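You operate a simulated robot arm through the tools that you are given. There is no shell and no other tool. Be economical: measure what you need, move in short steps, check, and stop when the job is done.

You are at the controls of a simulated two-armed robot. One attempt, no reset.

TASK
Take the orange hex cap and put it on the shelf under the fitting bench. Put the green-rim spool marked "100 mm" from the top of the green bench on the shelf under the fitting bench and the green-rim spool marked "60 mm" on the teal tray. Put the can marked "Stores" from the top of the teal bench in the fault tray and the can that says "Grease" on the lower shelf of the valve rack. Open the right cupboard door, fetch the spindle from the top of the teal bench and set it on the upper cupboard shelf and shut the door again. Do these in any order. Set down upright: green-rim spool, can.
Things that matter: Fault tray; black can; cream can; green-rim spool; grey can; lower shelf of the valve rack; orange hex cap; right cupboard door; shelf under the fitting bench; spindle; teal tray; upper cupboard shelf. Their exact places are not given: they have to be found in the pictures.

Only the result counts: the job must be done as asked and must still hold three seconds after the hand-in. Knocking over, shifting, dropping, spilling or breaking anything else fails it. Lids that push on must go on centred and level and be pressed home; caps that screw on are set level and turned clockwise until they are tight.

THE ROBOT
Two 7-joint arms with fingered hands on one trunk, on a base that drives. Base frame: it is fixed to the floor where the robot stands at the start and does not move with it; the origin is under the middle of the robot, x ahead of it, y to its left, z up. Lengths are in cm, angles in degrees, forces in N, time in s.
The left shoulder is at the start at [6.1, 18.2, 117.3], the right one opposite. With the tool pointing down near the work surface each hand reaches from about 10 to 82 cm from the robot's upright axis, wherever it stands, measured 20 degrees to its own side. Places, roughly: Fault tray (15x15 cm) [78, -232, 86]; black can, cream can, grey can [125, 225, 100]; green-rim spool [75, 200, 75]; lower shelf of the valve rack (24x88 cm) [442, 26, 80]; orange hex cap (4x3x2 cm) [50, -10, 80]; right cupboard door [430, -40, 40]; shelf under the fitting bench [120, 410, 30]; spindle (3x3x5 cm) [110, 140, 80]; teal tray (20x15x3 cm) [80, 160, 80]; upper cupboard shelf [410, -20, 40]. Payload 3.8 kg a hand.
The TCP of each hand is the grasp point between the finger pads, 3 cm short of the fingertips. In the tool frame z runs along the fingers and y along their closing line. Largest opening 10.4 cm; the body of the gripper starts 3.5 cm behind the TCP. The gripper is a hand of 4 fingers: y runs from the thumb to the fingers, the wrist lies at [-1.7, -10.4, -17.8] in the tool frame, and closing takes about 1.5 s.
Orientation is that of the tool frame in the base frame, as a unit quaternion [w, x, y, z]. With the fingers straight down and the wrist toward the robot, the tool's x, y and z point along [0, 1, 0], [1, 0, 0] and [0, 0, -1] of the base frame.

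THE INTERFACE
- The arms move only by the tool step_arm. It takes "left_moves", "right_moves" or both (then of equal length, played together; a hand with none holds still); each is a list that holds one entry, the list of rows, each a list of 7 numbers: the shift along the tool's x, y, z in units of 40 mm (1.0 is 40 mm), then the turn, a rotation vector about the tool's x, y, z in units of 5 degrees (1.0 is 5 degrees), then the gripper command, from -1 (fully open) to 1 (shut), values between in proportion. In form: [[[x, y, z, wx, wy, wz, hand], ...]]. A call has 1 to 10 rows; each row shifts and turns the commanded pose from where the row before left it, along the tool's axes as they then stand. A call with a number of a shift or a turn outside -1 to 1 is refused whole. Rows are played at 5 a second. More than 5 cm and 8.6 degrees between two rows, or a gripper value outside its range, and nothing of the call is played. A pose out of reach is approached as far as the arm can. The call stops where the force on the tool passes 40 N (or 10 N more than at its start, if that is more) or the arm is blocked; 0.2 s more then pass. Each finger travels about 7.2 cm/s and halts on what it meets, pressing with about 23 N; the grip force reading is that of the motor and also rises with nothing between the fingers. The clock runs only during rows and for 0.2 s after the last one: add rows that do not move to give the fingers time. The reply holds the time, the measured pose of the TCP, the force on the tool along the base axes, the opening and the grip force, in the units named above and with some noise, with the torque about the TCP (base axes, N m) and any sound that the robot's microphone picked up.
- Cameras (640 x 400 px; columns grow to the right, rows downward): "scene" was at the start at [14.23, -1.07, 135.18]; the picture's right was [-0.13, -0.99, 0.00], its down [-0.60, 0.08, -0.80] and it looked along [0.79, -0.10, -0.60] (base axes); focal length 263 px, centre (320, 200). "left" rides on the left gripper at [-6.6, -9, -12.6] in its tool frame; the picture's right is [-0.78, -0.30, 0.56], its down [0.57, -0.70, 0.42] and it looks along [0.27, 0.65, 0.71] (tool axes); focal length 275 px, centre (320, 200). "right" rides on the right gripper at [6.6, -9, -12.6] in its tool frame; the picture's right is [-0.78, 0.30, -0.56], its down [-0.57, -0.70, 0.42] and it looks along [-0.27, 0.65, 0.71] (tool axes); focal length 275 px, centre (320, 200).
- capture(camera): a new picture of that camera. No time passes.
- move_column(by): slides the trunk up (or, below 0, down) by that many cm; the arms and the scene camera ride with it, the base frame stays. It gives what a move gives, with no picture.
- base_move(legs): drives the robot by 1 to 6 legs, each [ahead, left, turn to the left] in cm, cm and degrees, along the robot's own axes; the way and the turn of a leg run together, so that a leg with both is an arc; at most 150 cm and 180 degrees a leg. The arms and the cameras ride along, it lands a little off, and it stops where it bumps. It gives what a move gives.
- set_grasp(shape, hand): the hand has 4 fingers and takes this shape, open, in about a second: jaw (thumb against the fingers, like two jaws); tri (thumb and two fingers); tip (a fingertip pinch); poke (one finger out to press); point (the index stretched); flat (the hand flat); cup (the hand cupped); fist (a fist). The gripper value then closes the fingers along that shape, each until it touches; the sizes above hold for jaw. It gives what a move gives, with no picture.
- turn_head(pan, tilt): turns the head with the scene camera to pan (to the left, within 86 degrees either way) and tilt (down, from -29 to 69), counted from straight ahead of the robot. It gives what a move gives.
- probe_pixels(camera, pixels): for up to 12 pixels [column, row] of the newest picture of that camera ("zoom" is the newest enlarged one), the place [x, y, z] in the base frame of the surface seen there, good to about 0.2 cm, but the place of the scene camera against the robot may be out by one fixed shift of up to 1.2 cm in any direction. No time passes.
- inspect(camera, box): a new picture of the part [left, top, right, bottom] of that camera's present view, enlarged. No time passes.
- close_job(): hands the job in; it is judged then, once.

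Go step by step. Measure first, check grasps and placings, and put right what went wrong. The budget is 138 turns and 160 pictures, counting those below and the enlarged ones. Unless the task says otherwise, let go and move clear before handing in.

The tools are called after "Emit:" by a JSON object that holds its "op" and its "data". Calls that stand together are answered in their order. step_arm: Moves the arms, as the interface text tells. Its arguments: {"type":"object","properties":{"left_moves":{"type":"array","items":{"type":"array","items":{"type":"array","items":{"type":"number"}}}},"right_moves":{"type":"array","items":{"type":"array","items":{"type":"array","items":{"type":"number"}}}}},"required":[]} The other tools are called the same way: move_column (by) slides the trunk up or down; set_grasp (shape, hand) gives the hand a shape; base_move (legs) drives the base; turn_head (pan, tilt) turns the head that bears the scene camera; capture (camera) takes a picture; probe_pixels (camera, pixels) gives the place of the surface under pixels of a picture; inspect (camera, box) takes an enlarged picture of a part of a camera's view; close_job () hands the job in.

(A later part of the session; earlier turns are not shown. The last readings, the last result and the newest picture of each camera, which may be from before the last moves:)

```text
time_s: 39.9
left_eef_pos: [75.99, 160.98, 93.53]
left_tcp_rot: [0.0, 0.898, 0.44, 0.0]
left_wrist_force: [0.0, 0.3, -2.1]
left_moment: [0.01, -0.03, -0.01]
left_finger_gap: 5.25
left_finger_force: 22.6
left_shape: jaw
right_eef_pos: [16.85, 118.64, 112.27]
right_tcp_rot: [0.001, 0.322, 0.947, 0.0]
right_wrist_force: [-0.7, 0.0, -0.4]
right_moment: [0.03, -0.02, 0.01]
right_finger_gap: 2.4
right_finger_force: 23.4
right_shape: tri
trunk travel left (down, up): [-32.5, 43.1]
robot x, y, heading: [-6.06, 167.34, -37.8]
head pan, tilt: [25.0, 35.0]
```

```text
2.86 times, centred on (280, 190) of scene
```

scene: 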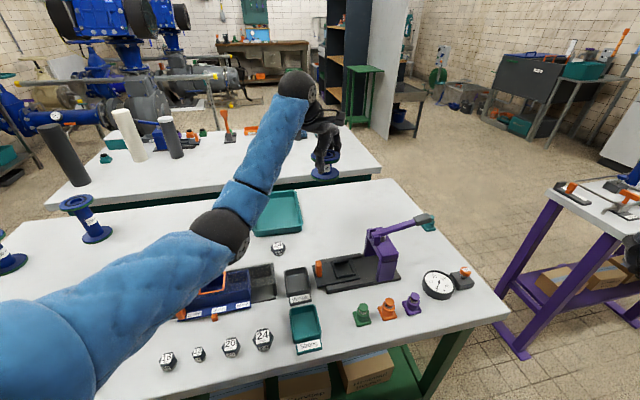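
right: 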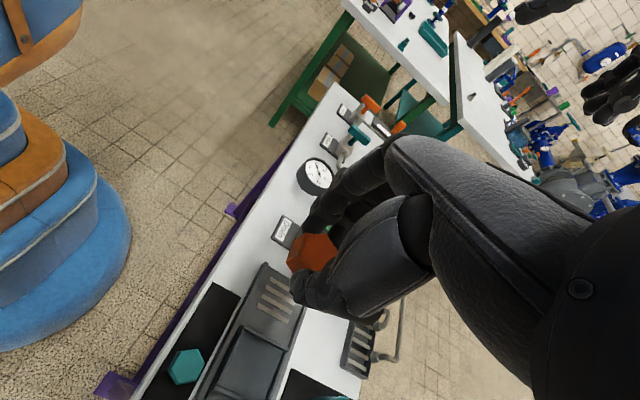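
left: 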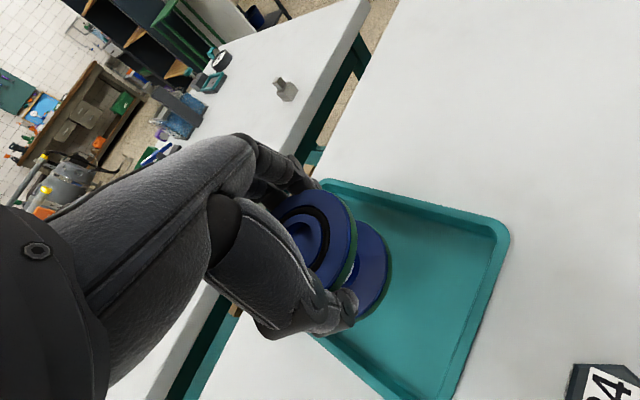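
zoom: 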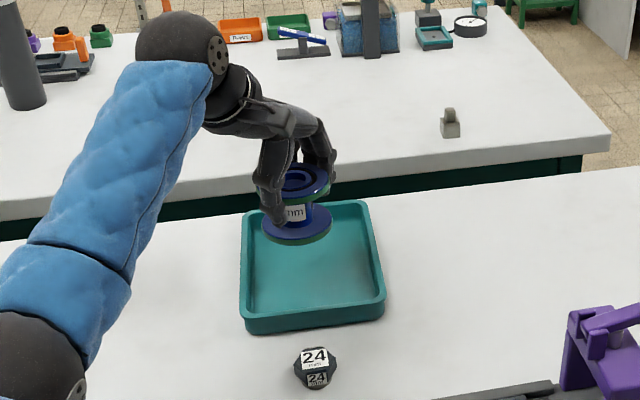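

The spool is over the tray. I'll lower to just above the tray floor, then creep.

Emit:
{"op": "step_arm", "data": {"left_moves": [[[0, 0, 0.7, 0, 0, 0, 1], [0, 0, 0.7, 0, 0, 0, 1], [0, 0, 0.35, 0, 0, 0, 1], [0, 0, 0.06, 0, 0, 0, 1], [0, 0, 0, 0, 0, 0, 1]]]}}

Emit:
{"op": "inspect", "data": {"camera": "scene", "box": [230, 150, 330, 250]}}

```text
time_s: 41.1
left_eef_pos: [76.07, 160.74, 86.21]
left_tcp_rot: [-0.001, 0.898, 0.44, 0.0]
left_wrist_force: [0.2, 0.7, -1.5]
left_moment: [-0.01, 0.06, 0.01]
left_finger_gap: 5.2
left_finger_force: 23.0
left_shape: jaw
right_eef_pos: [16.87, 118.65, 112.29]
right_tcp_rot: [-0.001, 0.324, 0.946, 0.0]
right_wrist_force: [-0.2, -0.2, -0.7]
right_moment: [-0.01, 0.01, -0.03]
right_finger_gap: 2.43
right_finger_force: 23.1
right_shape: tri
trunk travel left (down, up): [-32.5, 43.1]
robot x, y, heading: [-6.23, 167.22, -37.8]
head pan, tilt: [25.0, 35.0]
```

```text
4.00 times, centred on (280, 200) of scene
```

zoom: 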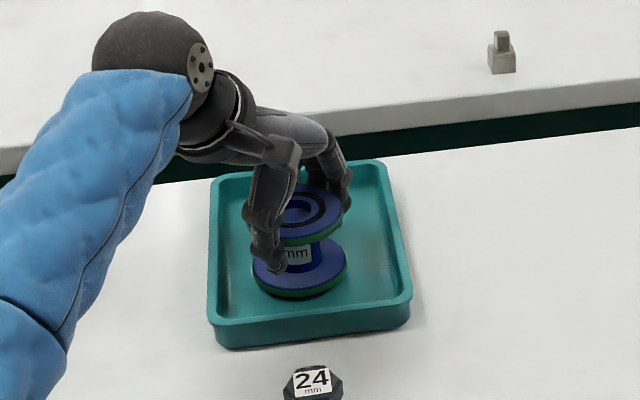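

No contact yet (force is only the weight). I'll creep down in 1–2 mm steps.

Emit:
{"op": "step_arm", "data": {"left_moves": [[[0, 0, 0.04, 0, 0, 0, 1], [0, 0, 0.03, 0, 0, 0, 1], [0, 0, 0.03, 0, 0, 0, 1], [0, 0, 0, 0, 0, 0, 1]]]}}

```text
time_s: 42.1
left_eef_pos: [76.13, 160.79, 85.99]
left_tcp_rot: [-0.001, 0.897, 0.441, 0.0]
left_wrist_force: [-0.9, 0.5, -0.9]
left_moment: [-0.06, -0.04, 0.01]
left_finger_gap: 5.25
left_finger_force: 22.6
left_shape: jaw
right_eef_pos: [16.72, 118.67, 112.35]
right_tcp_rot: [0.0, 0.323, 0.946, -0.001]
right_wrist_force: [0.4, -0.1, -0.3]
right_moment: [0.06, -0.01, -0.04]
right_finger_gap: 2.43
right_finger_force: 23.0
right_shape: tri
trunk travel left (down, up): [-32.5, 43.1]
robot x, y, heading: [-6.32, 167.37, -37.9]
head pan, tilt: [25.0, 35.0]
```

Emit:
{"op": "step_arm", "data": {"left_moves": [[[0, 0, 0.04, 0, 0, 0, 1], [0, 0, 0.03, 0, 0, 0, 1], [0, 0, 0.03, 0, 0, 0, 1], [0, 0, 0, 0, 0, 0, 1]]]}}

Emit:
{"op": "inspect", "data": {"camera": "scene", "box": [250, 170, 320, 240]}}

```text
time_s: 43.1
left_eef_pos: [76.03, 160.83, 85.88]
left_tcp_rot: [0.002, 0.898, 0.441, 0.001]
left_wrist_force: [0.6, -0.1, 10.2]
left_moment: [-0.19, -0.25, 0.04]
left_finger_gap: 5.24
left_finger_force: 22.9
left_shape: jaw
right_eef_pos: [16.78, 118.55, 112.31]
right_tcp_rot: [0.001, 0.322, 0.947, 0.001]
right_wrist_force: [0.5, -0.4, -0.5]
right_moment: [-0.03, 0.0, -0.01]
right_finger_gap: 2.38
right_finger_force: 23.1
right_shape: tri
trunk travel left (down, up): [-32.5, 43.1]
robot x, y, heading: [-5.89, 167.31, -37.7]
head pan, tilt: [25.0, 35.0]
```

```text
5.71 times, centred on (285, 205) of scene
```

zoom: 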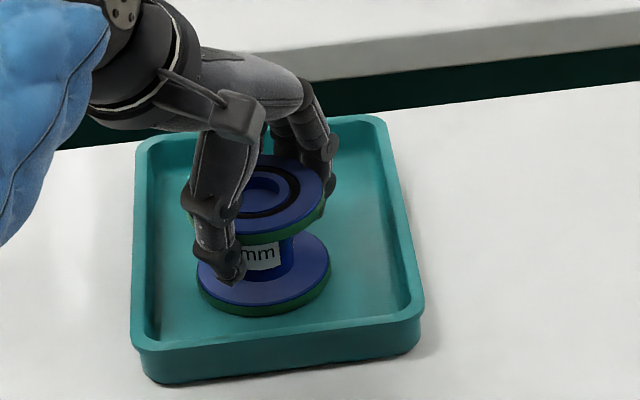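

There's a 10 N contact, so the spool is on the tray floor. I'll open the hand, wait, then rise straight up.

Emit:
{"op": "step_arm", "data": {"left_moves": [[[0, 0, -0.03, 0, 0, 0, 0.3], [0, 0, 0, 0, 0, 0, -0.3], [0, 0, 0, 0, 0, 0, -0.9], [0, 0, 0, 0, 0, 0, -0.9], [0, 0, 0, 0, 0, 0, -0.9], [0, 0, -0.5, 0, 0, 0, -0.9], [0, 0, -1, 0, 0, 0, -0.9], [0, 0, -1, 0, 0, 0, -0.9], [0, 0, -1, 0, 0, 0, -0.9], [0, 0, -1, 0, 0, 0, -0.9]]]}}

Emit:
{"op": "capture", "data": {"camera": "left"}}

Emit:
{"op": "inspect", "data": {"camera": "scene", "box": [230, 150, 330, 250]}}

```text
time_s: 45.3
left_eef_pos: [75.93, 160.75, 104.23]
left_tcp_rot: [0.0, 0.898, 0.44, 0.0]
left_wrist_force: [-0.5, 0.1, 0.2]
left_moment: [-0.01, -0.02, 0.02]
left_finger_gap: 9.85
left_finger_force: 0.1
left_shape: jaw
right_eef_pos: [16.76, 118.6, 112.39]
right_tcp_rot: [0.0, 0.323, 0.946, 0.001]
right_wrist_force: [-0.4, 0.9, 0.2]
right_moment: [0.01, 0.0, -0.01]
right_finger_gap: 2.42
right_finger_force: 22.5
right_shape: tri
trunk travel left (down, up): [-32.5, 43.1]
robot x, y, heading: [-6.49, 167.28, -37.8]
head pan, tilt: [25.0, 35.0]
```

```text
125 pictures are left
```

left: 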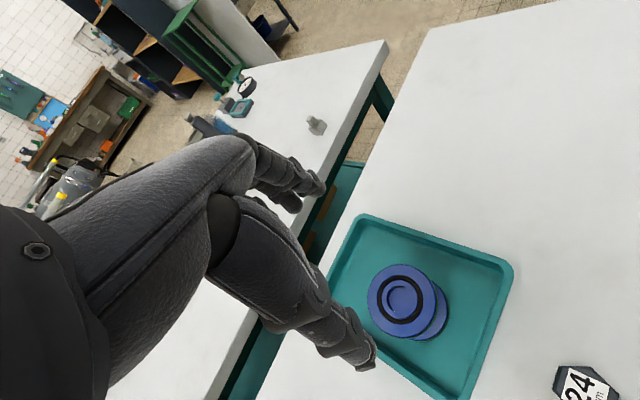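

```text
4.00 times, centred on (280, 200) of scene
```

zoom: 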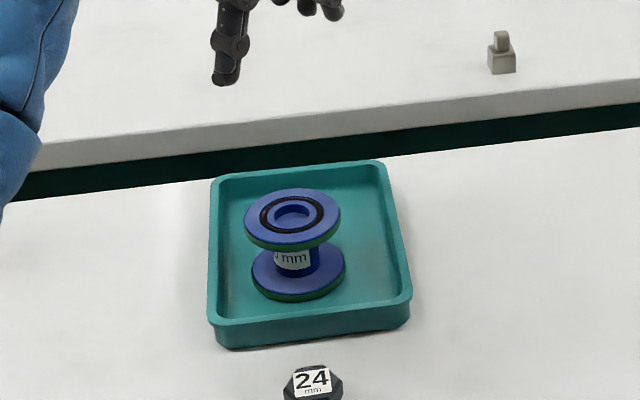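

The 60 mm spool stands upright in the tray. Next I'll drive toward the 100 mm spool at about [71,232].

Emit:
{"op": "base_move", "data": {"legs": [[0, 0, 38], [2, 55, -12]]}}

Emit:
{"op": "turn_head", "data": {"pan": 10, "tilt": 35}}

Emit:
{"op": "capture", "data": {"camera": "left"}}

Emit:
{"op": "capture", "data": {"camera": "scene"}}

```text
time_s: 50.2
left_eef_pos: [78.06, 252.0, 104.03]
left_tcp_rot: [0.0, 0.776, 0.631, -0.001]
left_wrist_force: [0.4, -0.7, -0.9]
left_moment: [-0.03, -0.01, 0.02]
left_finger_gap: 9.87
left_finger_force: 0.0
left_shape: jaw
right_eef_pos: [43.32, 188.27, 112.3]
right_tcp_rot: [0.0, 0.102, 0.995, -0.001]
right_wrist_force: [0.7, 0.1, -0.4]
right_moment: [-0.02, 0.03, -0.02]
right_finger_gap: 2.41
right_finger_force: 22.9
right_shape: tri
trunk travel left (down, up): [-32.5, 43.1]
robot x, y, heading: [1.36, 221.58, -11.8]
head pan, tilt: [25.0, 35.0]
```

```text
time_s: 51.0
left_eef_pos: [78.06, 252.05, 104.03]
left_tcp_rot: [0.001, 0.776, 0.631, 0.0]
left_wrist_force: [-0.2, 0.0, -0.7]
left_moment: [0.0, -0.02, 0.0]
left_finger_gap: 9.86
left_finger_force: 0.0
left_shape: jaw
right_eef_pos: [43.43, 188.35, 112.3]
right_tcp_rot: [0.0, 0.102, 0.995, -0.001]
right_wrist_force: [-0.4, 0.1, 0.2]
right_moment: [0.0, -0.02, 0.01]
right_finger_gap: 2.39
right_finger_force: 23.3
right_shape: tri
trunk travel left (down, up): [-32.5, 43.1]
robot x, y, heading: [1.34, 222.15, -11.7]
head pan, tilt: [10.0, 35.0]
```

```text
123 pictures are left
```

left: 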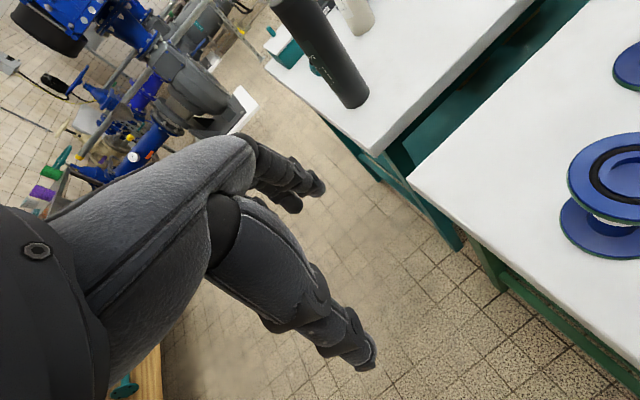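

```text
122 pictures are left
```

scene: 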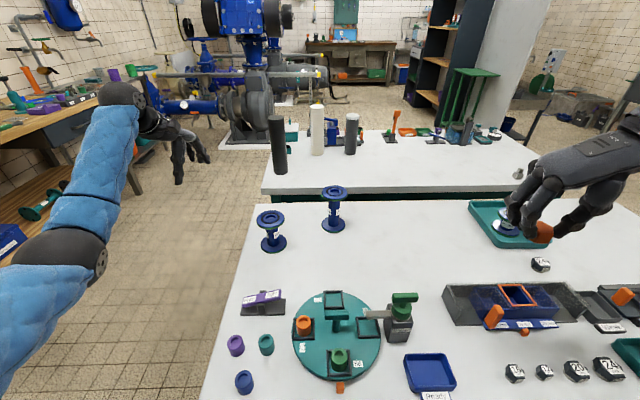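

Spool A is at the right edge of the left view (605,190) and at (270,220) in the scene. I'll probe it.

Emit:
{"op": "probe_pixels", "data": {"camera": "left", "pixels": [[580, 160], [610, 140], [575, 195], [600, 212], [590, 240], [620, 165], [500, 225], [635, 70]]}}

Emit:
{"op": "probe_pixels", "data": {"camera": "scene", "pixels": [[258, 218], [284, 218], [271, 211], [271, 227], [334, 192], [273, 250], [45, 125], [100, 110], [30, 190], [250, 210]]}}

```text
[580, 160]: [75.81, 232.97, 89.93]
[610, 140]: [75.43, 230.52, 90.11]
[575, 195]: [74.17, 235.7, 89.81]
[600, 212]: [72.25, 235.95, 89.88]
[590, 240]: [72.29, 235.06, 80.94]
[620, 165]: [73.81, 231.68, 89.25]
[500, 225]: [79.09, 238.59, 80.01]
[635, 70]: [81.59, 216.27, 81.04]
```

```text
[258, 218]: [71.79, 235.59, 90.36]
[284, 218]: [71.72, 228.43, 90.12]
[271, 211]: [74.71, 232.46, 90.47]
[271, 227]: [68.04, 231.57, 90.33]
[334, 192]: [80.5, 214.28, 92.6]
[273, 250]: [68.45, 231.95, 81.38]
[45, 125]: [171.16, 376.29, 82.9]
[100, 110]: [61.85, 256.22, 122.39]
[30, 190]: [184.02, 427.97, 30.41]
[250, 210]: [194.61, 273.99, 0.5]
```

A's centre is about [72.4,232.4], with its top at 90. I'll move over it and descend partway.

Emit:
{"op": "step_arm", "data": {"left_moves": [[[-0.9, -0.1, 0, 0, 0, 0, -1], [-0.9, -0.1, 0, 0, 0, 0, -1], [-0.9, -0.1, 0, 0, 0, 0, -1], [-0.9, -0.1, 0, 0, 0, 0, -1], [-0.9, 0, 0, 0, 0, 0, -1], [-0.57, 0, 0.2, 0, 0, 0, -1], [0, 0, 0.7, 0, 0, 0, -1], [0, 0, 0.7, 0, 0, 0, -1], [0, 0, 0, 0, 0, 0, -1]]]}}

Emit:
{"op": "capture", "data": {"camera": "left"}}

```text
time_s: 53.0
left_eef_pos: [72.46, 232.5, 97.68]
left_tcp_rot: [-0.001, 0.775, 0.632, -0.001]
left_wrist_force: [0.0, 0.0, -0.6]
left_moment: [0.0, -0.01, -0.03]
left_finger_gap: 10.39
left_finger_force: 0.0
left_shape: jaw
right_eef_pos: [43.37, 188.14, 112.28]
right_tcp_rot: [-0.001, 0.102, 0.995, 0.0]
right_wrist_force: [0.1, 0.6, -0.4]
right_moment: [0.01, -0.04, 0.0]
right_finger_gap: 2.39
right_finger_force: 23.4
right_shape: tri
trunk travel left (down, up): [-32.5, 43.1]
robot x, y, heading: [1.35, 221.66, -11.3]
head pan, tilt: [10.0, 35.0]
```

```text
121 pictures are left
```

left: 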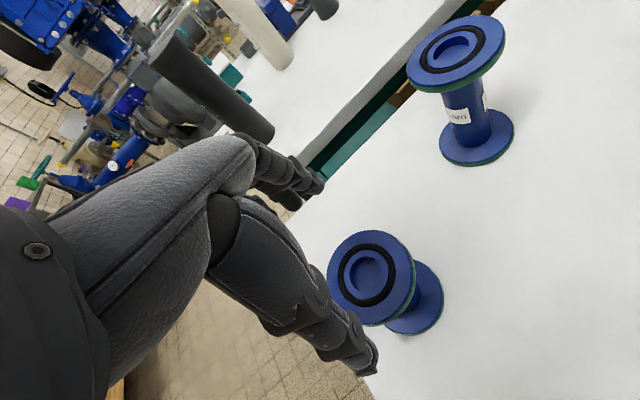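

Emit:
{"op": "probe_pixels", "data": {"camera": "left", "pixels": [[370, 235], [407, 262], [405, 300], [375, 324], [335, 255], [355, 237]]}}

```text
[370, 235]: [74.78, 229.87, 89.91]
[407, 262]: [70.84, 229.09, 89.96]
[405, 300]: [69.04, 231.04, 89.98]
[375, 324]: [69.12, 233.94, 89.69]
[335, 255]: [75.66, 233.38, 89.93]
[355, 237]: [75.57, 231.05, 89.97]
```

The fit gives [72.3,232.3] and the hand is centred. I'll descend to z≈89.6 and close.

Emit:
{"op": "step_arm", "data": {"left_moves": [[[-0.05, 0, 0.7, 0, 0, 0, -1], [0, 0, 0.7, 0, 0, 0, -1], [0, 0, 0.62, 0, 0, 0, -1], [0, 0, 0, 0, 0, 0, -0.5], [0, 0, 0, 0, 0, 0, 0], [0, 0, 0, 0, 0, 0, 0.5], [0, 0, 0, 0, 0, 0, 1], [0, 0, 0, 0, 0, 0, 1], [0, 0, 0, 0, 0, 0, 1], [0, 0, 0, 0, 0, 0, 1]]]}}

Emit:
{"op": "step_arm", "data": {"left_moves": [[[0, 0, -0.3, 0, 0, 0, 1], [0, 0, -0.8, 0, 0, 0, 1], [0, 0, -1, 0, 0, 0, 1], [0, 0, -1, 0, 0, 0, 1], [0, 0, -1, 0, 0, 0, 1], [0, 0, -1, 0, 0, 0, 1], [0, 0, 0, 0, 0, 0, 1]]]}}

Emit:
{"op": "capture", "data": {"camera": "left"}}

Emit:
{"op": "capture", "data": {"camera": "scene"}}

```text
time_s: 55.2
left_eef_pos: [72.17, 232.4, 89.53]
left_tcp_rot: [0.0, 0.776, 0.631, 0.0]
left_wrist_force: [-0.2, 0.3, -1.1]
left_moment: [0.0, 0.0, 0.01]
left_finger_gap: 5.34
left_finger_force: 22.5
left_shape: jaw
right_eef_pos: [43.46, 188.23, 112.36]
right_tcp_rot: [0.0, 0.102, 0.995, 0.001]
right_wrist_force: [0.4, -0.2, -0.3]
right_moment: [0.01, -0.04, 0.01]
right_finger_gap: 2.4
right_finger_force: 22.7
right_shape: tri
trunk travel left (down, up): [-32.5, 43.1]
robot x, y, heading: [1.15, 221.79, -11.9]
head pan, tilt: [10.0, 35.0]
```

```text
time_s: 56.8
left_eef_pos: [72.1, 232.22, 110.0]
left_tcp_rot: [-0.001, 0.776, 0.63, -0.001]
left_wrist_force: [-0.3, -0.8, -2.1]
left_moment: [-0.02, -0.03, 0.01]
left_finger_gap: 5.31
left_finger_force: 23.4
left_shape: jaw
right_eef_pos: [43.41, 188.23, 112.27]
right_tcp_rot: [0.001, 0.102, 0.995, -0.001]
right_wrist_force: [-0.1, 0.2, -0.6]
right_moment: [0.0, 0.01, 0.01]
right_finger_gap: 2.42
right_finger_force: 22.9
right_shape: tri
trunk travel left (down, up): [-32.5, 43.1]
robot x, y, heading: [1.26, 221.9, -11.8]
head pan, tilt: [10.0, 35.0]
```

```text
120 pictures are left
```

left: 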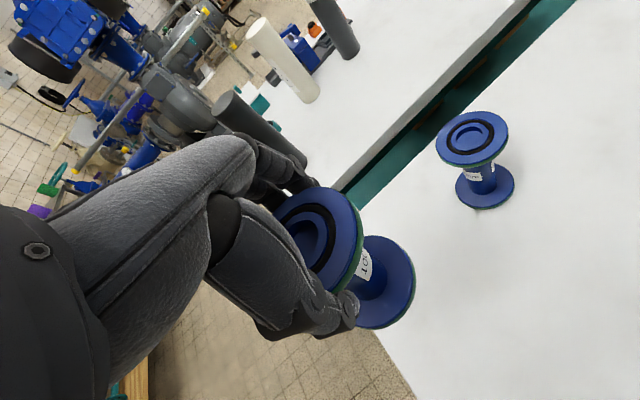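

```text
119 pictures are left
```

scene: 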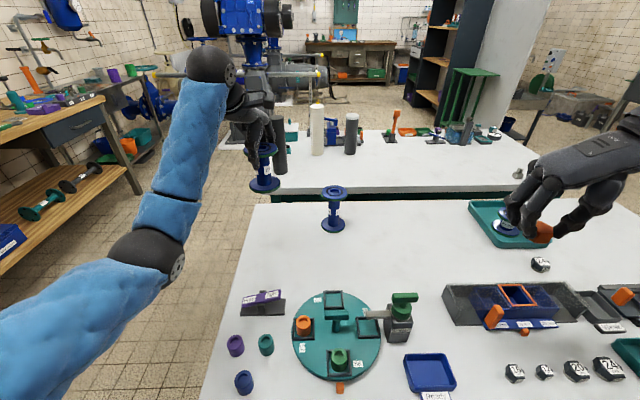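

Both items are held. I'll drive round the end of the green bench and face the fitting bench, with the arms short of it.

Emit:
{"op": "base_move", "data": {"legs": [[0, 0, 12], [0, 64, 0], [0, 0, 90], [0, -80, 0]]}}

Emit:
{"op": "turn_head", "data": {"pan": 0, "tilt": 30}}

Emit:
{"op": "capture", "data": {"camera": "scene"}}

```text
time_s: 68.9
left_eef_pos: [54.24, 354.69, 110.06]
left_tcp_rot: [0.001, -0.011, 1.0, 0.0]
left_wrist_force: [-0.3, 0.7, -2.1]
left_moment: [0.02, 0.01, -0.01]
left_finger_gap: 5.28
left_finger_force: 23.1
left_shape: jaw
right_eef_pos: [103.56, 336.76, 112.2]
right_tcp_rot: [0.0, 0.715, -0.699, 0.0]
right_wrist_force: [-0.2, 0.6, 0.1]
right_moment: [0.01, 0.0, -0.02]
right_finger_gap: 2.38
right_finger_force: 23.2
right_shape: tri
trunk travel left (down, up): [-32.5, 43.1]
robot x, y, heading: [80.34, 288.24, 91.1]
head pan, tilt: [10.0, 35.0]
```

```text
time_s: 69.6
left_eef_pos: [54.24, 354.75, 109.99]
left_tcp_rot: [0.0, -0.012, 1.0, -0.002]
left_wrist_force: [-0.2, 0.2, -1.0]
left_moment: [-0.01, 0.0, 0.01]
left_finger_gap: 5.26
left_finger_force: 23.0
left_shape: jaw
right_eef_pos: [103.45, 336.83, 112.18]
right_tcp_rot: [0.0, 0.715, -0.699, -0.001]
right_wrist_force: [0.8, 0.3, 0.2]
right_moment: [-0.02, 0.04, -0.01]
right_finger_gap: 2.39
right_finger_force: 22.8
right_shape: tri
trunk travel left (down, up): [-32.5, 43.1]
robot x, y, heading: [79.95, 288.23, 91.5]
head pan, tilt: [0.0, 30.0]
```

```text
118 pictures are left
```

scene: 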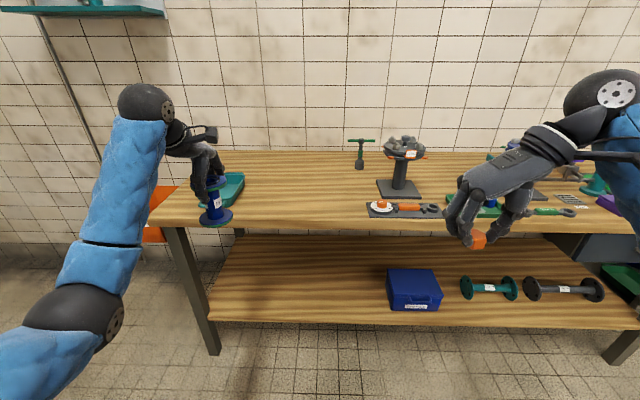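

The shelf under the bench is clear on the left side (220–380, 240–320). I'll probe the shelf and bench-top edges.

Emit:
{"op": "probe_pixels", "data": {"camera": "scene", "pixels": [[250, 314], [350, 314], [300, 290], [300, 260], [300, 240], [250, 226], [300, 224], [240, 222], [393, 303], [200, 330], [230, 200], [213, 300]]}}

```text
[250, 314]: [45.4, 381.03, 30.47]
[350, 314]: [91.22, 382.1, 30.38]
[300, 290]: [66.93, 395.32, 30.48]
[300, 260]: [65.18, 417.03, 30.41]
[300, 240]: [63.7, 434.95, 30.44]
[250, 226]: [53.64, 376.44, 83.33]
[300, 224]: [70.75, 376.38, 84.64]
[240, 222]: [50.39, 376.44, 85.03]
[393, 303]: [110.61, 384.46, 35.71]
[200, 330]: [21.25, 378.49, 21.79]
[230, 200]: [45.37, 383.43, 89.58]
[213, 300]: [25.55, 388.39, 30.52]
```

The shelf is at z 30.4, its front at y≈379, and the bench top edge at y 376. I'll pull both hands back, turn the right hand so its wrist points to me, then lower the trunk and drive in.

Emit:
{"op": "step_arm", "data": {"right_moves": [[[0, 0, 0, 0, 0, 1, 1], [0, 0, 0, 0, 0, 1, 1], [0, 0, 0, 0, 0, 1, 1], [0, 0, 0, 0, 0, 1, 1], [0, 0, 0, 0, 0, 1, 1], [0, 0, 0, 0, 0, 1, 1], [0, 0, 0, 0, 0, 1, 1], [0, 0, 0, 0, 0, 1, 1], [0, 0, 0, 0, 0, 1, 1]]], "left_moves": [[[0, -1, 0, 0, 0, 0, 1], [0, -1, 0, 0, 0, 0, 1], [0, -1, 0, 0, 0, 0, 1], [0, -1, 0, 0, 0, 0, 1], [0, -1, 0, 0, 0, 0, 1], [0, -1, 0, 0, 0, 0, 1], [0, -1, 0, 0, 0, 0, 1], [0, -0.5, 0, 0, 0, 0, 1], [0, 0, 0, 0, 0, 0, 1]]]}}

Emit:
{"op": "step_arm", "data": {"right_moves": [[[0, 0, 0, 0, 0, 1, 1], [0, 0, 0, 0, 0, 1, 1], [0, 0, 0, 0, 0, 1, 1], [0, 0, 0, 0, 0, 1, 1], [0, 0, 0, 0, 0, 1, 1], [0, 0, 0, 0, 0, 1, 1], [0, 0, 0, 0, 0, 1, 1], [0, 0, 0, 0, 0, 1, 1], [0, 0, 0, 0, 0, 1, 1]]]}}

Emit:
{"op": "step_arm", "data": {"right_moves": [[[0, -1, 0, 0, 0, 0, 1], [0, -1, 0, 0, 0, 0, 1], [0, -1, 0, 0, 0, 0, 1]]]}}

Emit:
{"op": "capture", "data": {"camera": "scene"}}

```text
time_s: 71.6
left_eef_pos: [54.57, 326.18, 110.96]
left_tcp_rot: [0.001, -0.012, 1.0, -0.002]
left_wrist_force: [-0.4, -1.1, -1.5]
left_moment: [0.02, -0.01, 0.02]
left_finger_gap: 5.2
left_finger_force: 22.9
left_shape: jaw
left hand out of reach, approached as far as the arm can: row 8
right_eef_pos: [103.46, 336.67, 112.34]
right_tcp_rot: [0.001, -0.392, 0.92, 0.001]
right_wrist_force: [0.2, 0.0, -0.5]
right_moment: [0.04, -0.02, 0.01]
right_finger_gap: 2.38
right_finger_force: 23.4
right_shape: tri
trunk travel left (down, up): [-32.5, 43.1]
robot x, y, heading: [80.37, 288.11, 91.3]
head pan, tilt: [0.0, 30.0]
```

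```text
time_s: 73.6
left_eef_pos: [54.52, 326.33, 110.83]
left_tcp_rot: [0.0, -0.011, 1.0, -0.002]
left_wrist_force: [0.8, -0.6, -1.4]
left_moment: [0.0, 0.03, -0.01]
left_finger_gap: 5.24
left_finger_force: 23.3
left_shape: jaw
right_eef_pos: [103.39, 336.83, 112.29]
right_tcp_rot: [0.001, -0.01, 1.0, -0.001]
right_wrist_force: [0.4, -0.8, 0.0]
right_moment: [0.0, -0.03, 0.02]
right_finger_gap: 2.38
right_finger_force: 22.9
right_shape: tri
trunk travel left (down, up): [-32.5, 43.1]
robot x, y, heading: [80.11, 288.06, 91.2]
head pan, tilt: [0.0, 30.0]
```

```text
time_s: 74.4
left_eef_pos: [54.58, 326.28, 110.95]
left_tcp_rot: [0.0, -0.011, 1.0, -0.002]
left_wrist_force: [-0.2, -0.2, -2.0]
left_moment: [0.01, -0.03, -0.01]
left_finger_gap: 5.22
left_finger_force: 23.4
left_shape: jaw
right_eef_pos: [103.82, 325.8, 113.17]
right_tcp_rot: [0.0, -0.011, 1.0, -0.001]
right_wrist_force: [-0.2, -0.9, 0.3]
right_moment: [-0.01, 0.01, -0.01]
right_finger_gap: 2.37
right_finger_force: 23.2
right_shape: tri
right hand out of reach, approached as far as the arm can: row 3
trunk travel left (down, up): [-32.5, 43.1]
robot x, y, heading: [80.31, 287.77, 91.2]
head pan, tilt: [0.0, 30.0]
```

```text
117 pictures are left
```

scene: 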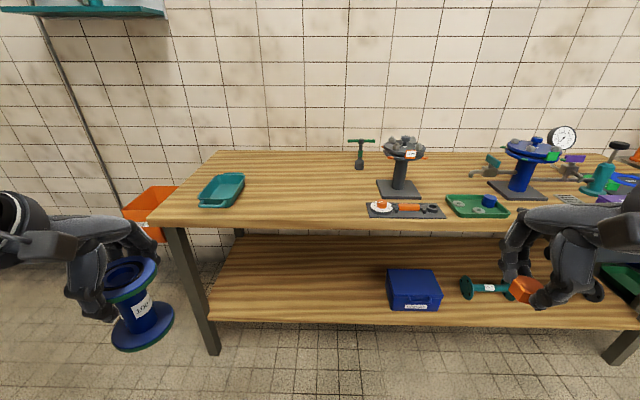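

Both hands are back. I'll lower the trunk by 32 and then lower the hands to shelf height in free space.

Emit:
{"op": "move_column", "data": {"by": -32}}

Emit:
{"op": "step_arm", "data": {"left_moves": [[[0, 0, 1, 0, 0, 0, 1], [0, 0, 1, 0, 0, 0, 1], [0, 0, 1, 0, 0, 0, 1], [0, 0, 1, 0, 0, 0, 1], [0, 0, 1, 0, 0, 0, 1], [0, 0, 1, 0, 0, 0, 1], [0, 0, 1, 0, 0, 0, 1], [0, 0, 0.5, 0, 0, 0, 1], [0, 0, 0, 0, 0, 0, 1]]], "right_moves": [[[0, 0, 1, 0, 0, 0, 1], [0, 0, 1, 0, 0, 0, 1], [0, 0, 1, 0, 0, 0, 1], [0, 0, 1, 0, 0, 0, 1], [0, 0, 1, 0, 0, 0, 1], [0, 0, 1, 0, 0, 0, 1], [0, 0, 1, 0, 0, 0, 1], [0, 0, 1, 0, 0, 0, 1], [0, 0, 1, 0, 0, 0, 1]]]}}

Emit:
{"op": "capture", "data": {"camera": "scene"}}

```text
time_s: 77.6
left_eef_pos: [54.4, 334.85, 66.65]
left_tcp_rot: [0.002, -0.011, 0.982, -0.188]
left_wrist_force: [-0.4, -0.5, -1.9]
left_moment: [0.04, -0.04, -0.02]
left_finger_gap: 5.19
left_finger_force: 22.5
left_shape: jaw
right_eef_pos: [103.63, 335.44, 69.46]
right_tcp_rot: [0.002, -0.011, 0.982, -0.187]
right_wrist_force: [-0.1, 0.0, -0.5]
right_moment: [0.04, -0.03, 0.03]
right_finger_gap: 2.4
right_finger_force: 22.8
right_shape: tri
trunk travel left (down, up): [-0.5, 75.1]
robot x, y, heading: [79.81, 287.81, 91.2]
head pan, tilt: [0.0, 30.0]
```

```text
time_s: 79.6
left_eef_pos: [54.09, 326.85, 38.33]
left_tcp_rot: [0.002, -0.012, 0.982, -0.188]
left_wrist_force: [-0.9, -1.2, -1.5]
left_moment: [0.04, -0.02, 0.03]
left_finger_gap: 5.21
left_finger_force: 22.9
left_shape: jaw
left hand out of reach, approached as far as the arm can: row 1, 2, 3
right_eef_pos: [104.22, 326.61, 35.75]
right_tcp_rot: [0.002, -0.011, 0.982, -0.188]
right_wrist_force: [0.4, -0.2, -0.7]
right_moment: [-0.02, 0.0, 0.03]
right_finger_gap: 2.36
right_finger_force: 23.6
right_shape: tri
right hand out of reach, approached as far as the arm can: row 1, 2, 3
trunk travel left (down, up): [-0.5, 75.1]
robot x, y, heading: [79.96, 287.94, 91.4]
head pan, tilt: [0.0, 30.0]
```

```text
116 pictures are left
```

scene: 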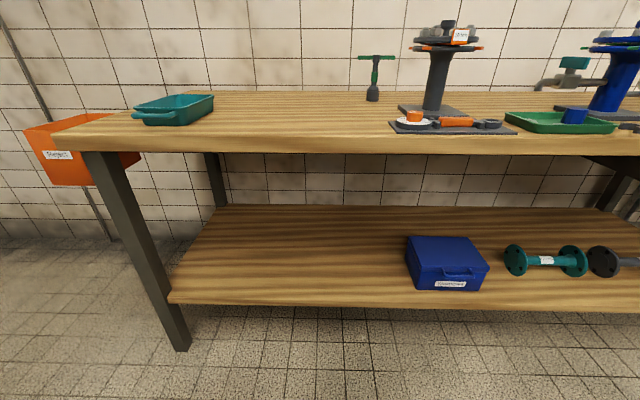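

Lowering the trunk bent the torso and tipped both hands by about 21.7°. I'll rotate both back about tool x so that the spool is upright again.

Emit:
{"op": "step_arm", "data": {"left_moves": [[[0, 0, 0, -1, 0, 0, 1], [0, 0, 0, -1, 0, 0, 1], [0, 0, 0, -1, 0, 0, 1], [0, 0, 0, -1, 0, 0, 1], [0, 0, 0, -0.34, 0, 0, 1], [0, 0, 0, 0, 0, 0, 1]]], "right_moves": [[[0, 0, 0, -1, 0, 0, 1], [0, 0, 0, -1, 0, 0, 1], [0, 0, 0, -1, 0, 0, 1], [0, 0, 0, -1, 0, 0, 1], [0, 0, 0, -0.34, 0, 0, 1], [0, 0, 0, 0, 0, 0, 1]]]}}

```text
time_s: 81.0
left_eef_pos: [54.47, 326.69, 38.38]
left_tcp_rot: [0.0, -0.011, 1.0, 0.0]
left_wrist_force: [0.6, 0.0, -2.2]
left_moment: [0.01, 0.02, -0.01]
left_finger_gap: 5.21
left_finger_force: 22.9
left_shape: jaw
right_eef_pos: [104.14, 326.5, 35.62]
right_tcp_rot: [0.001, -0.011, 1.0, 0.002]
right_wrist_force: [0.4, 0.3, -1.1]
right_moment: [-0.02, -0.01, 0.02]
right_finger_gap: 2.34
right_finger_force: 23.2
right_shape: tri
trunk travel left (down, up): [-0.5, 75.1]
robot x, y, heading: [80.32, 288.04, 91.3]
head pan, tilt: [0.0, 30.0]
```

Both are level. I'll raise both hands to clear the shelf edge, bring the right hand inward, then drive ahead.

Emit:
{"op": "step_arm", "data": {"left_moves": [[[0, 0, -1, 0, 0, 0, 1], [0, 0, -1, 0, 0, 0, 1], [0, 0, 0, 0, 0, 0, 1], [0, 0, 0, 0, 0, 0, 1]]], "right_moves": [[[0.9, 0, -0.4, 0, 0, 0, 1], [0.9, 0, -0.4, 0, 0, 0, 1], [0.9, 0, -0.3, 0, 0, 0, 1], [0.9, 0, 0, 0, 0, 0, 1]]]}}

Emit:
{"op": "base_move", "data": {"legs": [[28, 0, 0]]}}

Emit:
{"op": "turn_head", "data": {"pan": 0, "tilt": 50}}

Emit:
{"op": "capture", "data": {"camera": "scene"}}

Emit:
{"op": "capture", "data": {"camera": "left"}}

```text
time_s: 82.0
left_eef_pos: [54.21, 327.83, 44.05]
left_tcp_rot: [0.0, -0.011, 1.0, 0.0]
left_wrist_force: [-0.7, 0.5, -1.4]
left_moment: [0.0, 0.02, -0.01]
left_finger_gap: 5.19
left_finger_force: 23.2
left_shape: jaw
left hand out of reach, approached as far as the arm can: row 2
right_eef_pos: [89.67, 326.38, 40.25]
right_tcp_rot: [0.001, -0.012, 1.0, 0.0]
right_wrist_force: [-0.3, 0.2, -0.4]
right_moment: [-0.03, 0.02, 0.0]
right_finger_gap: 2.39
right_finger_force: 23.2
right_shape: tri
trunk travel left (down, up): [-0.5, 75.1]
robot x, y, heading: [79.98, 288.02, 91.3]
head pan, tilt: [0.0, 30.0]
```

```text
time_s: 83.9
left_eef_pos: [53.56, 356.05, 44.13]
left_tcp_rot: [0.0, -0.012, 1.0, 0.0]
left_wrist_force: [-1.3, -1.1, -1.9]
left_moment: [-0.01, 0.0, 0.02]
left_finger_gap: 5.19
left_finger_force: 22.9
left_shape: jaw
right_eef_pos: [88.87, 354.45, 40.11]
right_tcp_rot: [0.0, -0.013, 1.0, -0.001]
right_wrist_force: [-0.2, 0.3, 0.7]
right_moment: [0.0, 0.03, 0.01]
right_finger_gap: 2.37
right_finger_force: 22.3
right_shape: tri
trunk travel left (down, up): [-0.5, 75.1]
robot x, y, heading: [79.75, 316.39, 91.4]
head pan, tilt: [0.0, 30.0]
```

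```text
time_s: 84.8
left_eef_pos: [53.59, 355.96, 44.14]
left_tcp_rot: [0.0, -0.012, 1.0, 0.0]
left_wrist_force: [-0.3, 0.1, -2.1]
left_moment: [0.02, -0.04, -0.02]
left_finger_gap: 5.14
left_finger_force: 23.7
left_shape: jaw
right_eef_pos: [88.94, 354.48, 40.16]
right_tcp_rot: [-0.001, -0.012, 1.0, 0.0]
right_wrist_force: [0.4, 0.0, -0.5]
right_moment: [-0.01, 0.0, 0.0]
right_finger_gap: 2.35
right_finger_force: 22.9
right_shape: tri
trunk travel left (down, up): [-0.5, 75.1]
robot x, y, heading: [79.58, 316.08, 91.5]
head pan, tilt: [0.0, 50.0]
```

```text
115 pictures are left
```

scene: 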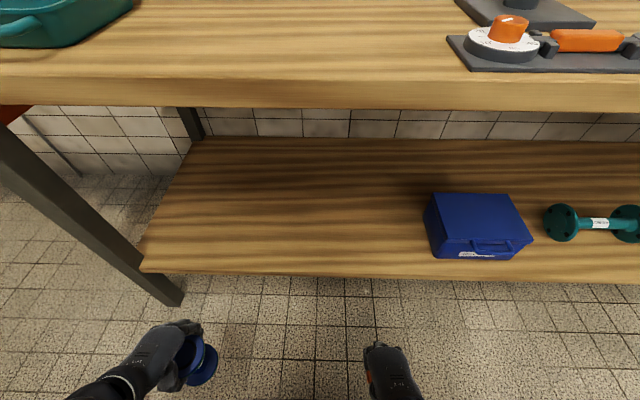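

```text
114 pictures are left
```

left: 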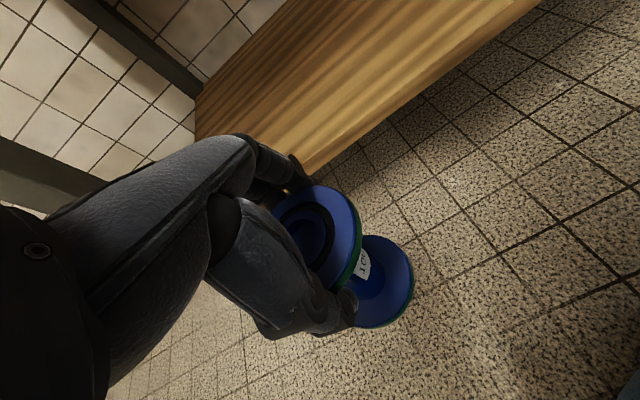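

Everything is clear. I'll drive 10 cm closer and extend the left hand so that the spool is over the shelf.

Emit:
{"op": "base_move", "data": {"legs": [[10, 0, 0]]}}

Emit:
{"op": "step_arm", "data": {"left_moves": [[[-0.1, 0.8, 0, 0, 0, 0, 1], [-0.1, 0.9, 0, 0, 0, 0, 1], [-0.1, 0.9, 0, 0, 0, 0, 1], [-0.1, 0.9, 0, 0, 0, 0, 1], [-0.1, 0.9, 0, 0, 0, 0, 1], [-0.1, 0.9, 0, 0, 0, 0, 1], [-0.1, 0.9, 0, 0, 0, 0, 1], [0, 0.3, 0, 0, 0, 0, 1], [0, 0, 0, 0, 0, 0, 1]]]}}

Emit:
{"op": "capture", "data": {"camera": "scene"}}

Emit:
{"op": "capture", "data": {"camera": "left"}}

```text
time_s: 85.9
left_eef_pos: [53.26, 366.16, 44.04]
left_tcp_rot: [0.0, -0.011, 1.0, 0.0]
left_wrist_force: [-0.2, 0.1, -1.9]
left_moment: [-0.03, -0.02, -0.01]
left_finger_gap: 5.2
left_finger_force: 23.2
left_shape: jaw
right_eef_pos: [88.78, 364.61, 40.31]
right_tcp_rot: [0.0, -0.012, 1.0, -0.001]
right_wrist_force: [-0.3, 0.2, 0.0]
right_moment: [-0.02, 0.02, 0.01]
right_finger_gap: 2.36
right_finger_force: 23.4
right_shape: tri
trunk travel left (down, up): [-0.5, 75.1]
robot x, y, heading: [79.19, 326.31, 91.0]
head pan, tilt: [0.0, 50.0]
```

```text
time_s: 87.9
left_eef_pos: [55.59, 392.46, 43.99]
left_tcp_rot: [-0.001, -0.012, 1.0, 0.001]
left_wrist_force: [1.0, 0.3, -1.0]
left_moment: [0.01, -0.04, -0.01]
left_finger_gap: 5.17
left_finger_force: 23.2
left_shape: jaw
right_eef_pos: [88.66, 364.64, 40.11]
right_tcp_rot: [0.0, -0.012, 1.0, 0.0]
right_wrist_force: [0.4, 1.0, -0.1]
right_moment: [-0.01, -0.03, -0.02]
right_finger_gap: 2.36
right_finger_force: 22.9
right_shape: tri
trunk travel left (down, up): [-0.5, 75.1]
robot x, y, heading: [79.36, 326.71, 91.6]
head pan, tilt: [0.0, 50.0]
```

```text
113 pictures are left
```

scene: 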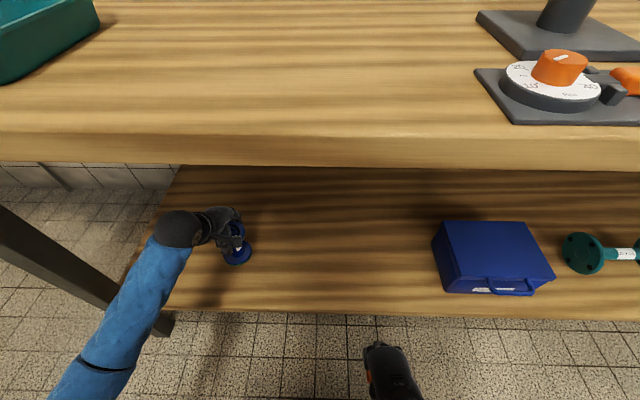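

```text
112 pictures are left
```

left: 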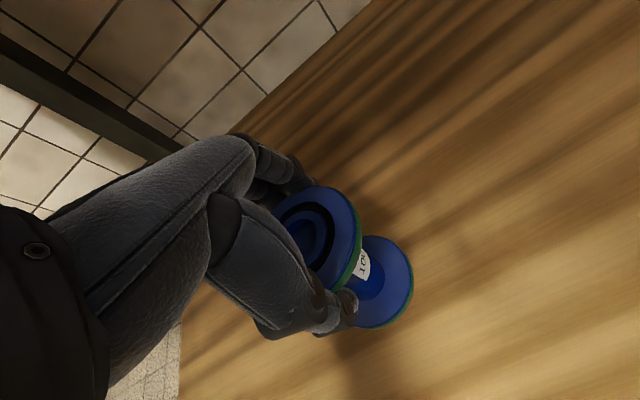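

The spool hangs over the shelf. I'll check the shelf height with the left camera before lowering.

Emit:
{"op": "probe_pixels", "data": {"camera": "left", "pixels": [[450, 250], [500, 200], [420, 330], [350, 350], [330, 340], [405, 270]]}}

Emit:
{"op": "step_arm", "data": {"left_moves": [[[0, 0, 0.5, 0, 0, 0, 1], [0, 0, 0.3, 0, 0, 0, 1], [0, 0, 0, 0, 0, 0, 1]]]}}

```text
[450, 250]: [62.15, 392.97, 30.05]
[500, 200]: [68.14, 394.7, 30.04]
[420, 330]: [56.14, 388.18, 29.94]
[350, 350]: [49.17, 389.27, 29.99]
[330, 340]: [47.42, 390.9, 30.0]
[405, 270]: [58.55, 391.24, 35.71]
```

```text
time_s: 88.7
left_eef_pos: [55.4, 392.23, 40.8]
left_tcp_rot: [0.0, -0.011, 1.0, 0.0]
left_wrist_force: [0.3, 0.6, -1.7]
left_moment: [0.01, -0.03, 0.01]
left_finger_gap: 5.15
left_finger_force: 23.8
left_shape: jaw
right_eef_pos: [88.66, 364.77, 40.21]
right_tcp_rot: [0.0, -0.012, 1.0, 0.001]
right_wrist_force: [-0.1, -0.8, -0.8]
right_moment: [0.02, 0.02, -0.04]
right_finger_gap: 2.36
right_finger_force: 22.7
right_shape: tri
trunk travel left (down, up): [-0.5, 75.1]
robot x, y, heading: [79.13, 326.54, 91.4]
head pan, tilt: [0.0, 50.0]
```

Shelf at 30.0, so contact is expected near TCP 39.5. I'll creep down.

Emit:
{"op": "step_arm", "data": {"left_moves": [[[0, 0, 0.15, 0, 0, 0, 1], [0, 0, 0.07, 0, 0, 0, 1], [0, 0, 0.04, 0, 0, 0, 1], [0, 0, 0.03, 0, 0, 0, 1], [0, 0, 0.03, 0, 0, 0, 1], [0, 0, 0, 0, 0, 0, 1]]]}}

```text
time_s: 90.1
left_eef_pos: [55.39, 392.28, 39.56]
left_tcp_rot: [0.0, -0.011, 1.0, -0.001]
left_wrist_force: [0.0, -0.5, -1.7]
left_moment: [-0.02, -0.03, -0.04]
left_finger_gap: 5.15
left_finger_force: 22.6
left_shape: jaw
right_eef_pos: [88.69, 364.66, 40.15]
right_tcp_rot: [0.0, -0.011, 1.0, 0.0]
right_wrist_force: [-0.1, -0.1, -0.1]
right_moment: [-0.03, -0.01, -0.02]
right_finger_gap: 2.36
right_finger_force: 22.7
right_shape: tri
trunk travel left (down, up): [-0.5, 75.1]
robot x, y, heading: [79.41, 326.78, 91.4]
head pan, tilt: [0.0, 50.0]
```

Emit:
{"op": "step_arm", "data": {"left_moves": [[[0, 0, 0.03, 0, 0, 0, 1], [0, 0, 0.03, 0, 0, 0, 1], [0, 0, 0, 0, 0, 0, 1]]]}}

Emit:
{"op": "capture", "data": {"camera": "left"}}

```text
time_s: 90.9
left_eef_pos: [55.48, 392.3, 39.41]
left_tcp_rot: [0.0, -0.011, 1.0, 0.001]
left_wrist_force: [-0.4, -1.4, 2.8]
left_moment: [0.07, -0.02, 0.04]
left_finger_gap: 5.17
left_finger_force: 23.5
left_shape: jaw
right_eef_pos: [88.78, 364.58, 40.15]
right_tcp_rot: [0.0, -0.011, 1.0, 0.0]
right_wrist_force: [0.7, -0.2, -0.8]
right_moment: [0.0, -0.04, 0.0]
right_finger_gap: 2.34
right_finger_force: 22.8
right_shape: tri
trunk travel left (down, up): [-0.5, 75.1]
robot x, y, heading: [79.24, 326.41, 91.4]
head pan, tilt: [0.0, 50.0]
```

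```text
111 pictures are left
```

left: 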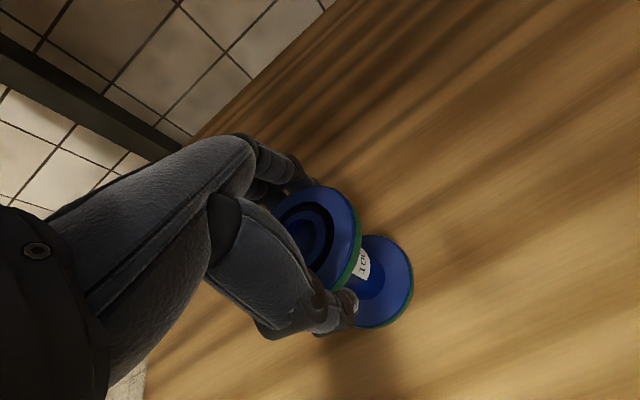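

Contact is made. I'll release gently, rise 6–7 cm (staying under the bench top), and draw back.

Emit:
{"op": "step_arm", "data": {"left_moves": [[[0, 0, 0.02, 0, 0, 0, 0.4], [0, 0, 0, 0, 0, 0, -0.2], [0, 0, 0, 0, 0, 0, -0.8], [0, 0, 0, 0, 0, 0, -0.9], [0, 0, 0, 0, 0, 0, -0.9], [0, 0, -0.3, 0, 0, 0, -0.9], [0, 0, -0.6, 0, 0, 0, -0.9], [0, 0, -0.8, 0, 0, 0, -0.9], [0, 0, 0, 0, 0, 0, -0.9]]]}}

Emit:
{"op": "capture", "data": {"camera": "left"}}

```text
time_s: 92.9
left_eef_pos: [55.49, 392.26, 45.92]
left_tcp_rot: [0.0, -0.011, 1.0, 0.0]
left_wrist_force: [0.0, -0.4, -0.2]
left_moment: [0.03, 0.02, -0.01]
left_finger_gap: 9.87
left_finger_force: 0.0
left_shape: jaw
right_eef_pos: [88.7, 364.69, 40.14]
right_tcp_rot: [0.001, -0.011, 1.0, 0.0]
right_wrist_force: [-0.6, 0.4, -0.4]
right_moment: [0.02, 0.0, 0.01]
right_finger_gap: 2.37
right_finger_force: 23.0
right_shape: tri
trunk travel left (down, up): [-0.5, 75.1]
robot x, y, heading: [78.81, 326.32, 91.3]
head pan, tilt: [0.0, 50.0]
```

```text
110 pictures are left
```

left: 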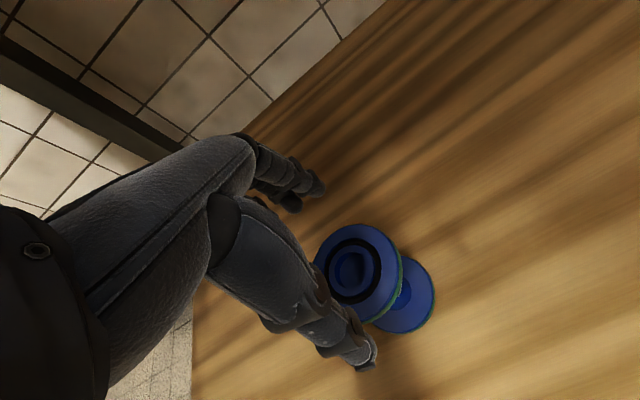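

The spool stands on the shelf. I'll withdraw the left hand while the right hand reaches in with the cap.

Emit:
{"op": "step_arm", "data": {"left_moves": [[[0, 0, -0.4, 0, 0, 0, -0.9], [0, -0.9, 0, 0, 0, 0, -0.9], [0, -0.9, 0, 0, 0, 0, -0.9], [0, -0.9, 0, 0, 0, 0, -0.9], [0, -0.9, 0, 0, 0, 0, -0.9], [0, -0.9, 0, 0, 0, 0, -0.9], [0, -0.9, 0, 0, 0, 0, -0.9], [0, 0, 0, 0, 0, 0, -0.9]]], "right_moves": [[[0, 0.9, 0, 0, 0, 0, 1], [0, 0.9, 0, 0, 0, 0, 1], [0, 0.9, 0, 0, 0, 0, 1], [0, 0.9, 0, 0, 0, 0, 1], [0, 0.9, 0, 0, 0, 0, 1], [0, 0.9, 0, 0, 0, 0, 1], [0, 0.9, 0.3, 0, 0, 0, 1], [0, 0, 0.4, 0, 0, 0, 1]]]}}

Emit:
{"op": "capture", "data": {"camera": "right"}}

Emit:
{"op": "capture", "data": {"camera": "scene"}}

```text
time_s: 94.7
left_eef_pos: [55.82, 371.27, 47.11]
left_tcp_rot: [0.0, -0.012, 1.0, 0.0]
left_wrist_force: [-0.2, 0.2, 0.2]
left_moment: [0.0, -0.02, 0.0]
left_finger_gap: 9.84
left_finger_force: 0.1
left_shape: jaw
left hand out of reach, approached as far as the arm can: row 7
right_eef_pos: [88.15, 389.88, 37.33]
right_tcp_rot: [0.0, -0.012, 1.0, 0.001]
right_wrist_force: [-0.1, 0.3, -0.4]
right_moment: [0.0, 0.03, -0.01]
right_finger_gap: 2.33
right_finger_force: 23.4
right_shape: tri
trunk travel left (down, up): [-0.5, 75.1]
robot x, y, heading: [78.97, 326.57, 91.1]
head pan, tilt: [0.0, 50.0]
```

```text
109 pictures are left
```

right: 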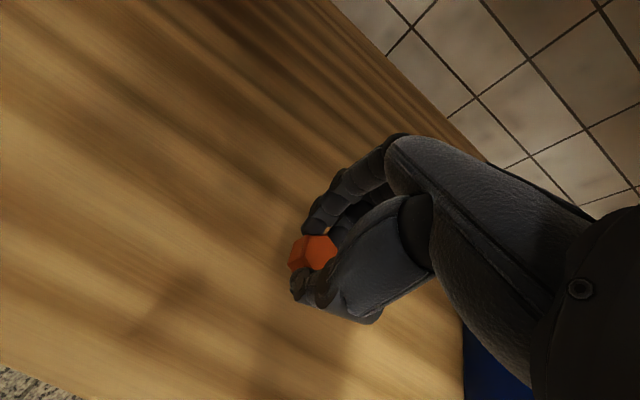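

```text
108 pictures are left
```

scene: 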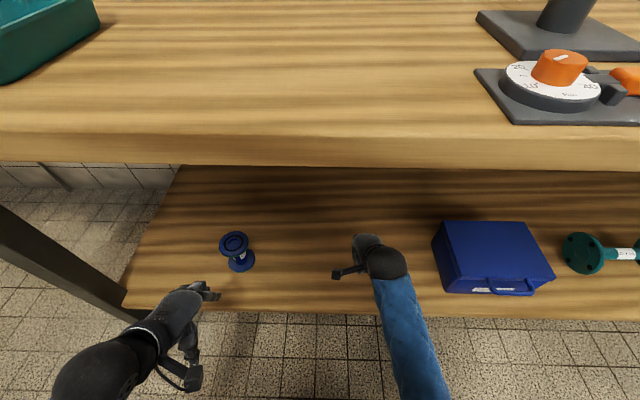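

The 100 mm spool is standing. I'll lower the cap to the shelf and creep to contact.

Emit:
{"op": "step_arm", "data": {"right_moves": [[[0, 0, 0.4, 0, 0, 0, 1], [0, 0, 0.37, 0, 0, 0, 1], [0, 0, 0.05, 0, 0, 0, 1], [0, 0, 0.03, 0, 0, 0, 1], [0, 0, 0, 0, 0, 0, 1]]]}}

Emit:
{"op": "capture", "data": {"camera": "right"}}

```text
time_s: 95.9
left_eef_pos: [55.78, 371.3, 47.04]
left_tcp_rot: [0.0, -0.011, 1.0, 0.0]
left_wrist_force: [-0.7, -0.9, 0.2]
left_moment: [-0.02, -0.04, -0.02]
left_finger_gap: 9.86
left_finger_force: 0.0
left_shape: jaw
right_eef_pos: [88.22, 389.92, 33.92]
right_tcp_rot: [-0.001, -0.012, 1.0, 0.0]
right_wrist_force: [0.5, 0.0, -0.2]
right_moment: [0.04, 0.03, -0.01]
right_finger_gap: 2.33
right_finger_force: 23.0
right_shape: tri
trunk travel left (down, up): [-0.5, 75.1]
robot x, y, heading: [79.38, 326.32, 91.6]
head pan, tilt: [0.0, 50.0]
```

```text
107 pictures are left
```

right: 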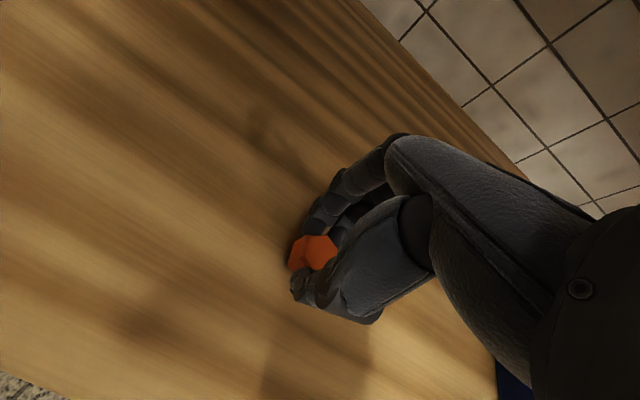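

Emit:
{"op": "step_arm", "data": {"right_moves": [[[0, 0, 0.04, 0, 0, 0, 1], [0, 0, 0.03, 0, 0, 0, 1], [0, 0, 0, 0, 0, 0, 1]]]}}

```text
time_s: 96.7
left_eef_pos: [55.84, 371.27, 47.07]
left_tcp_rot: [0.0, -0.01, 1.0, 0.0]
left_wrist_force: [-0.3, 0.2, 0.3]
left_moment: [0.01, 0.0, 0.01]
left_finger_gap: 9.86
left_finger_force: 0.1
left_shape: jaw
right_eef_pos: [88.13, 389.84, 33.64]
right_tcp_rot: [0.0, -0.011, 1.0, -0.001]
right_wrist_force: [0.0, 0.1, -0.3]
right_moment: [-0.01, -0.02, 0.03]
right_finger_gap: 2.36
right_finger_force: 23.6
right_shape: tri
trunk travel left (down, up): [-0.5, 75.1]
robot x, y, heading: [79.29, 326.54, 91.6]
head pan, tilt: [0.0, 50.0]
```

Emit:
{"op": "step_arm", "data": {"right_moves": [[[0, 0, 0.04, 0, 0, 0, 1], [0, 0, 0.04, 0, 0, 0, 1], [0, 0, 0.03, 0, 0, 0, 1], [0, 0, 0, 0, 0, 0, 1]]]}}

```text
time_s: 97.7
left_eef_pos: [55.74, 371.16, 47.18]
left_tcp_rot: [0.0, -0.013, 1.0, 0.001]
left_wrist_force: [0.8, 0.2, -0.6]
left_moment: [0.02, 0.01, 0.02]
left_finger_gap: 9.85
left_finger_force: 0.1
left_shape: jaw
right_eef_pos: [88.03, 389.98, 33.63]
right_tcp_rot: [-0.001, -0.011, 1.0, 0.004]
right_wrist_force: [0.9, 0.1, 15.9]
right_moment: [0.03, -0.03, 0.03]
right_finger_gap: 2.46
right_finger_force: 22.6
right_shape: tri
trunk travel left (down, up): [-0.5, 75.1]
robot x, y, heading: [79.09, 326.44, 91.3]
head pan, tilt: [0.0, 50.0]
```

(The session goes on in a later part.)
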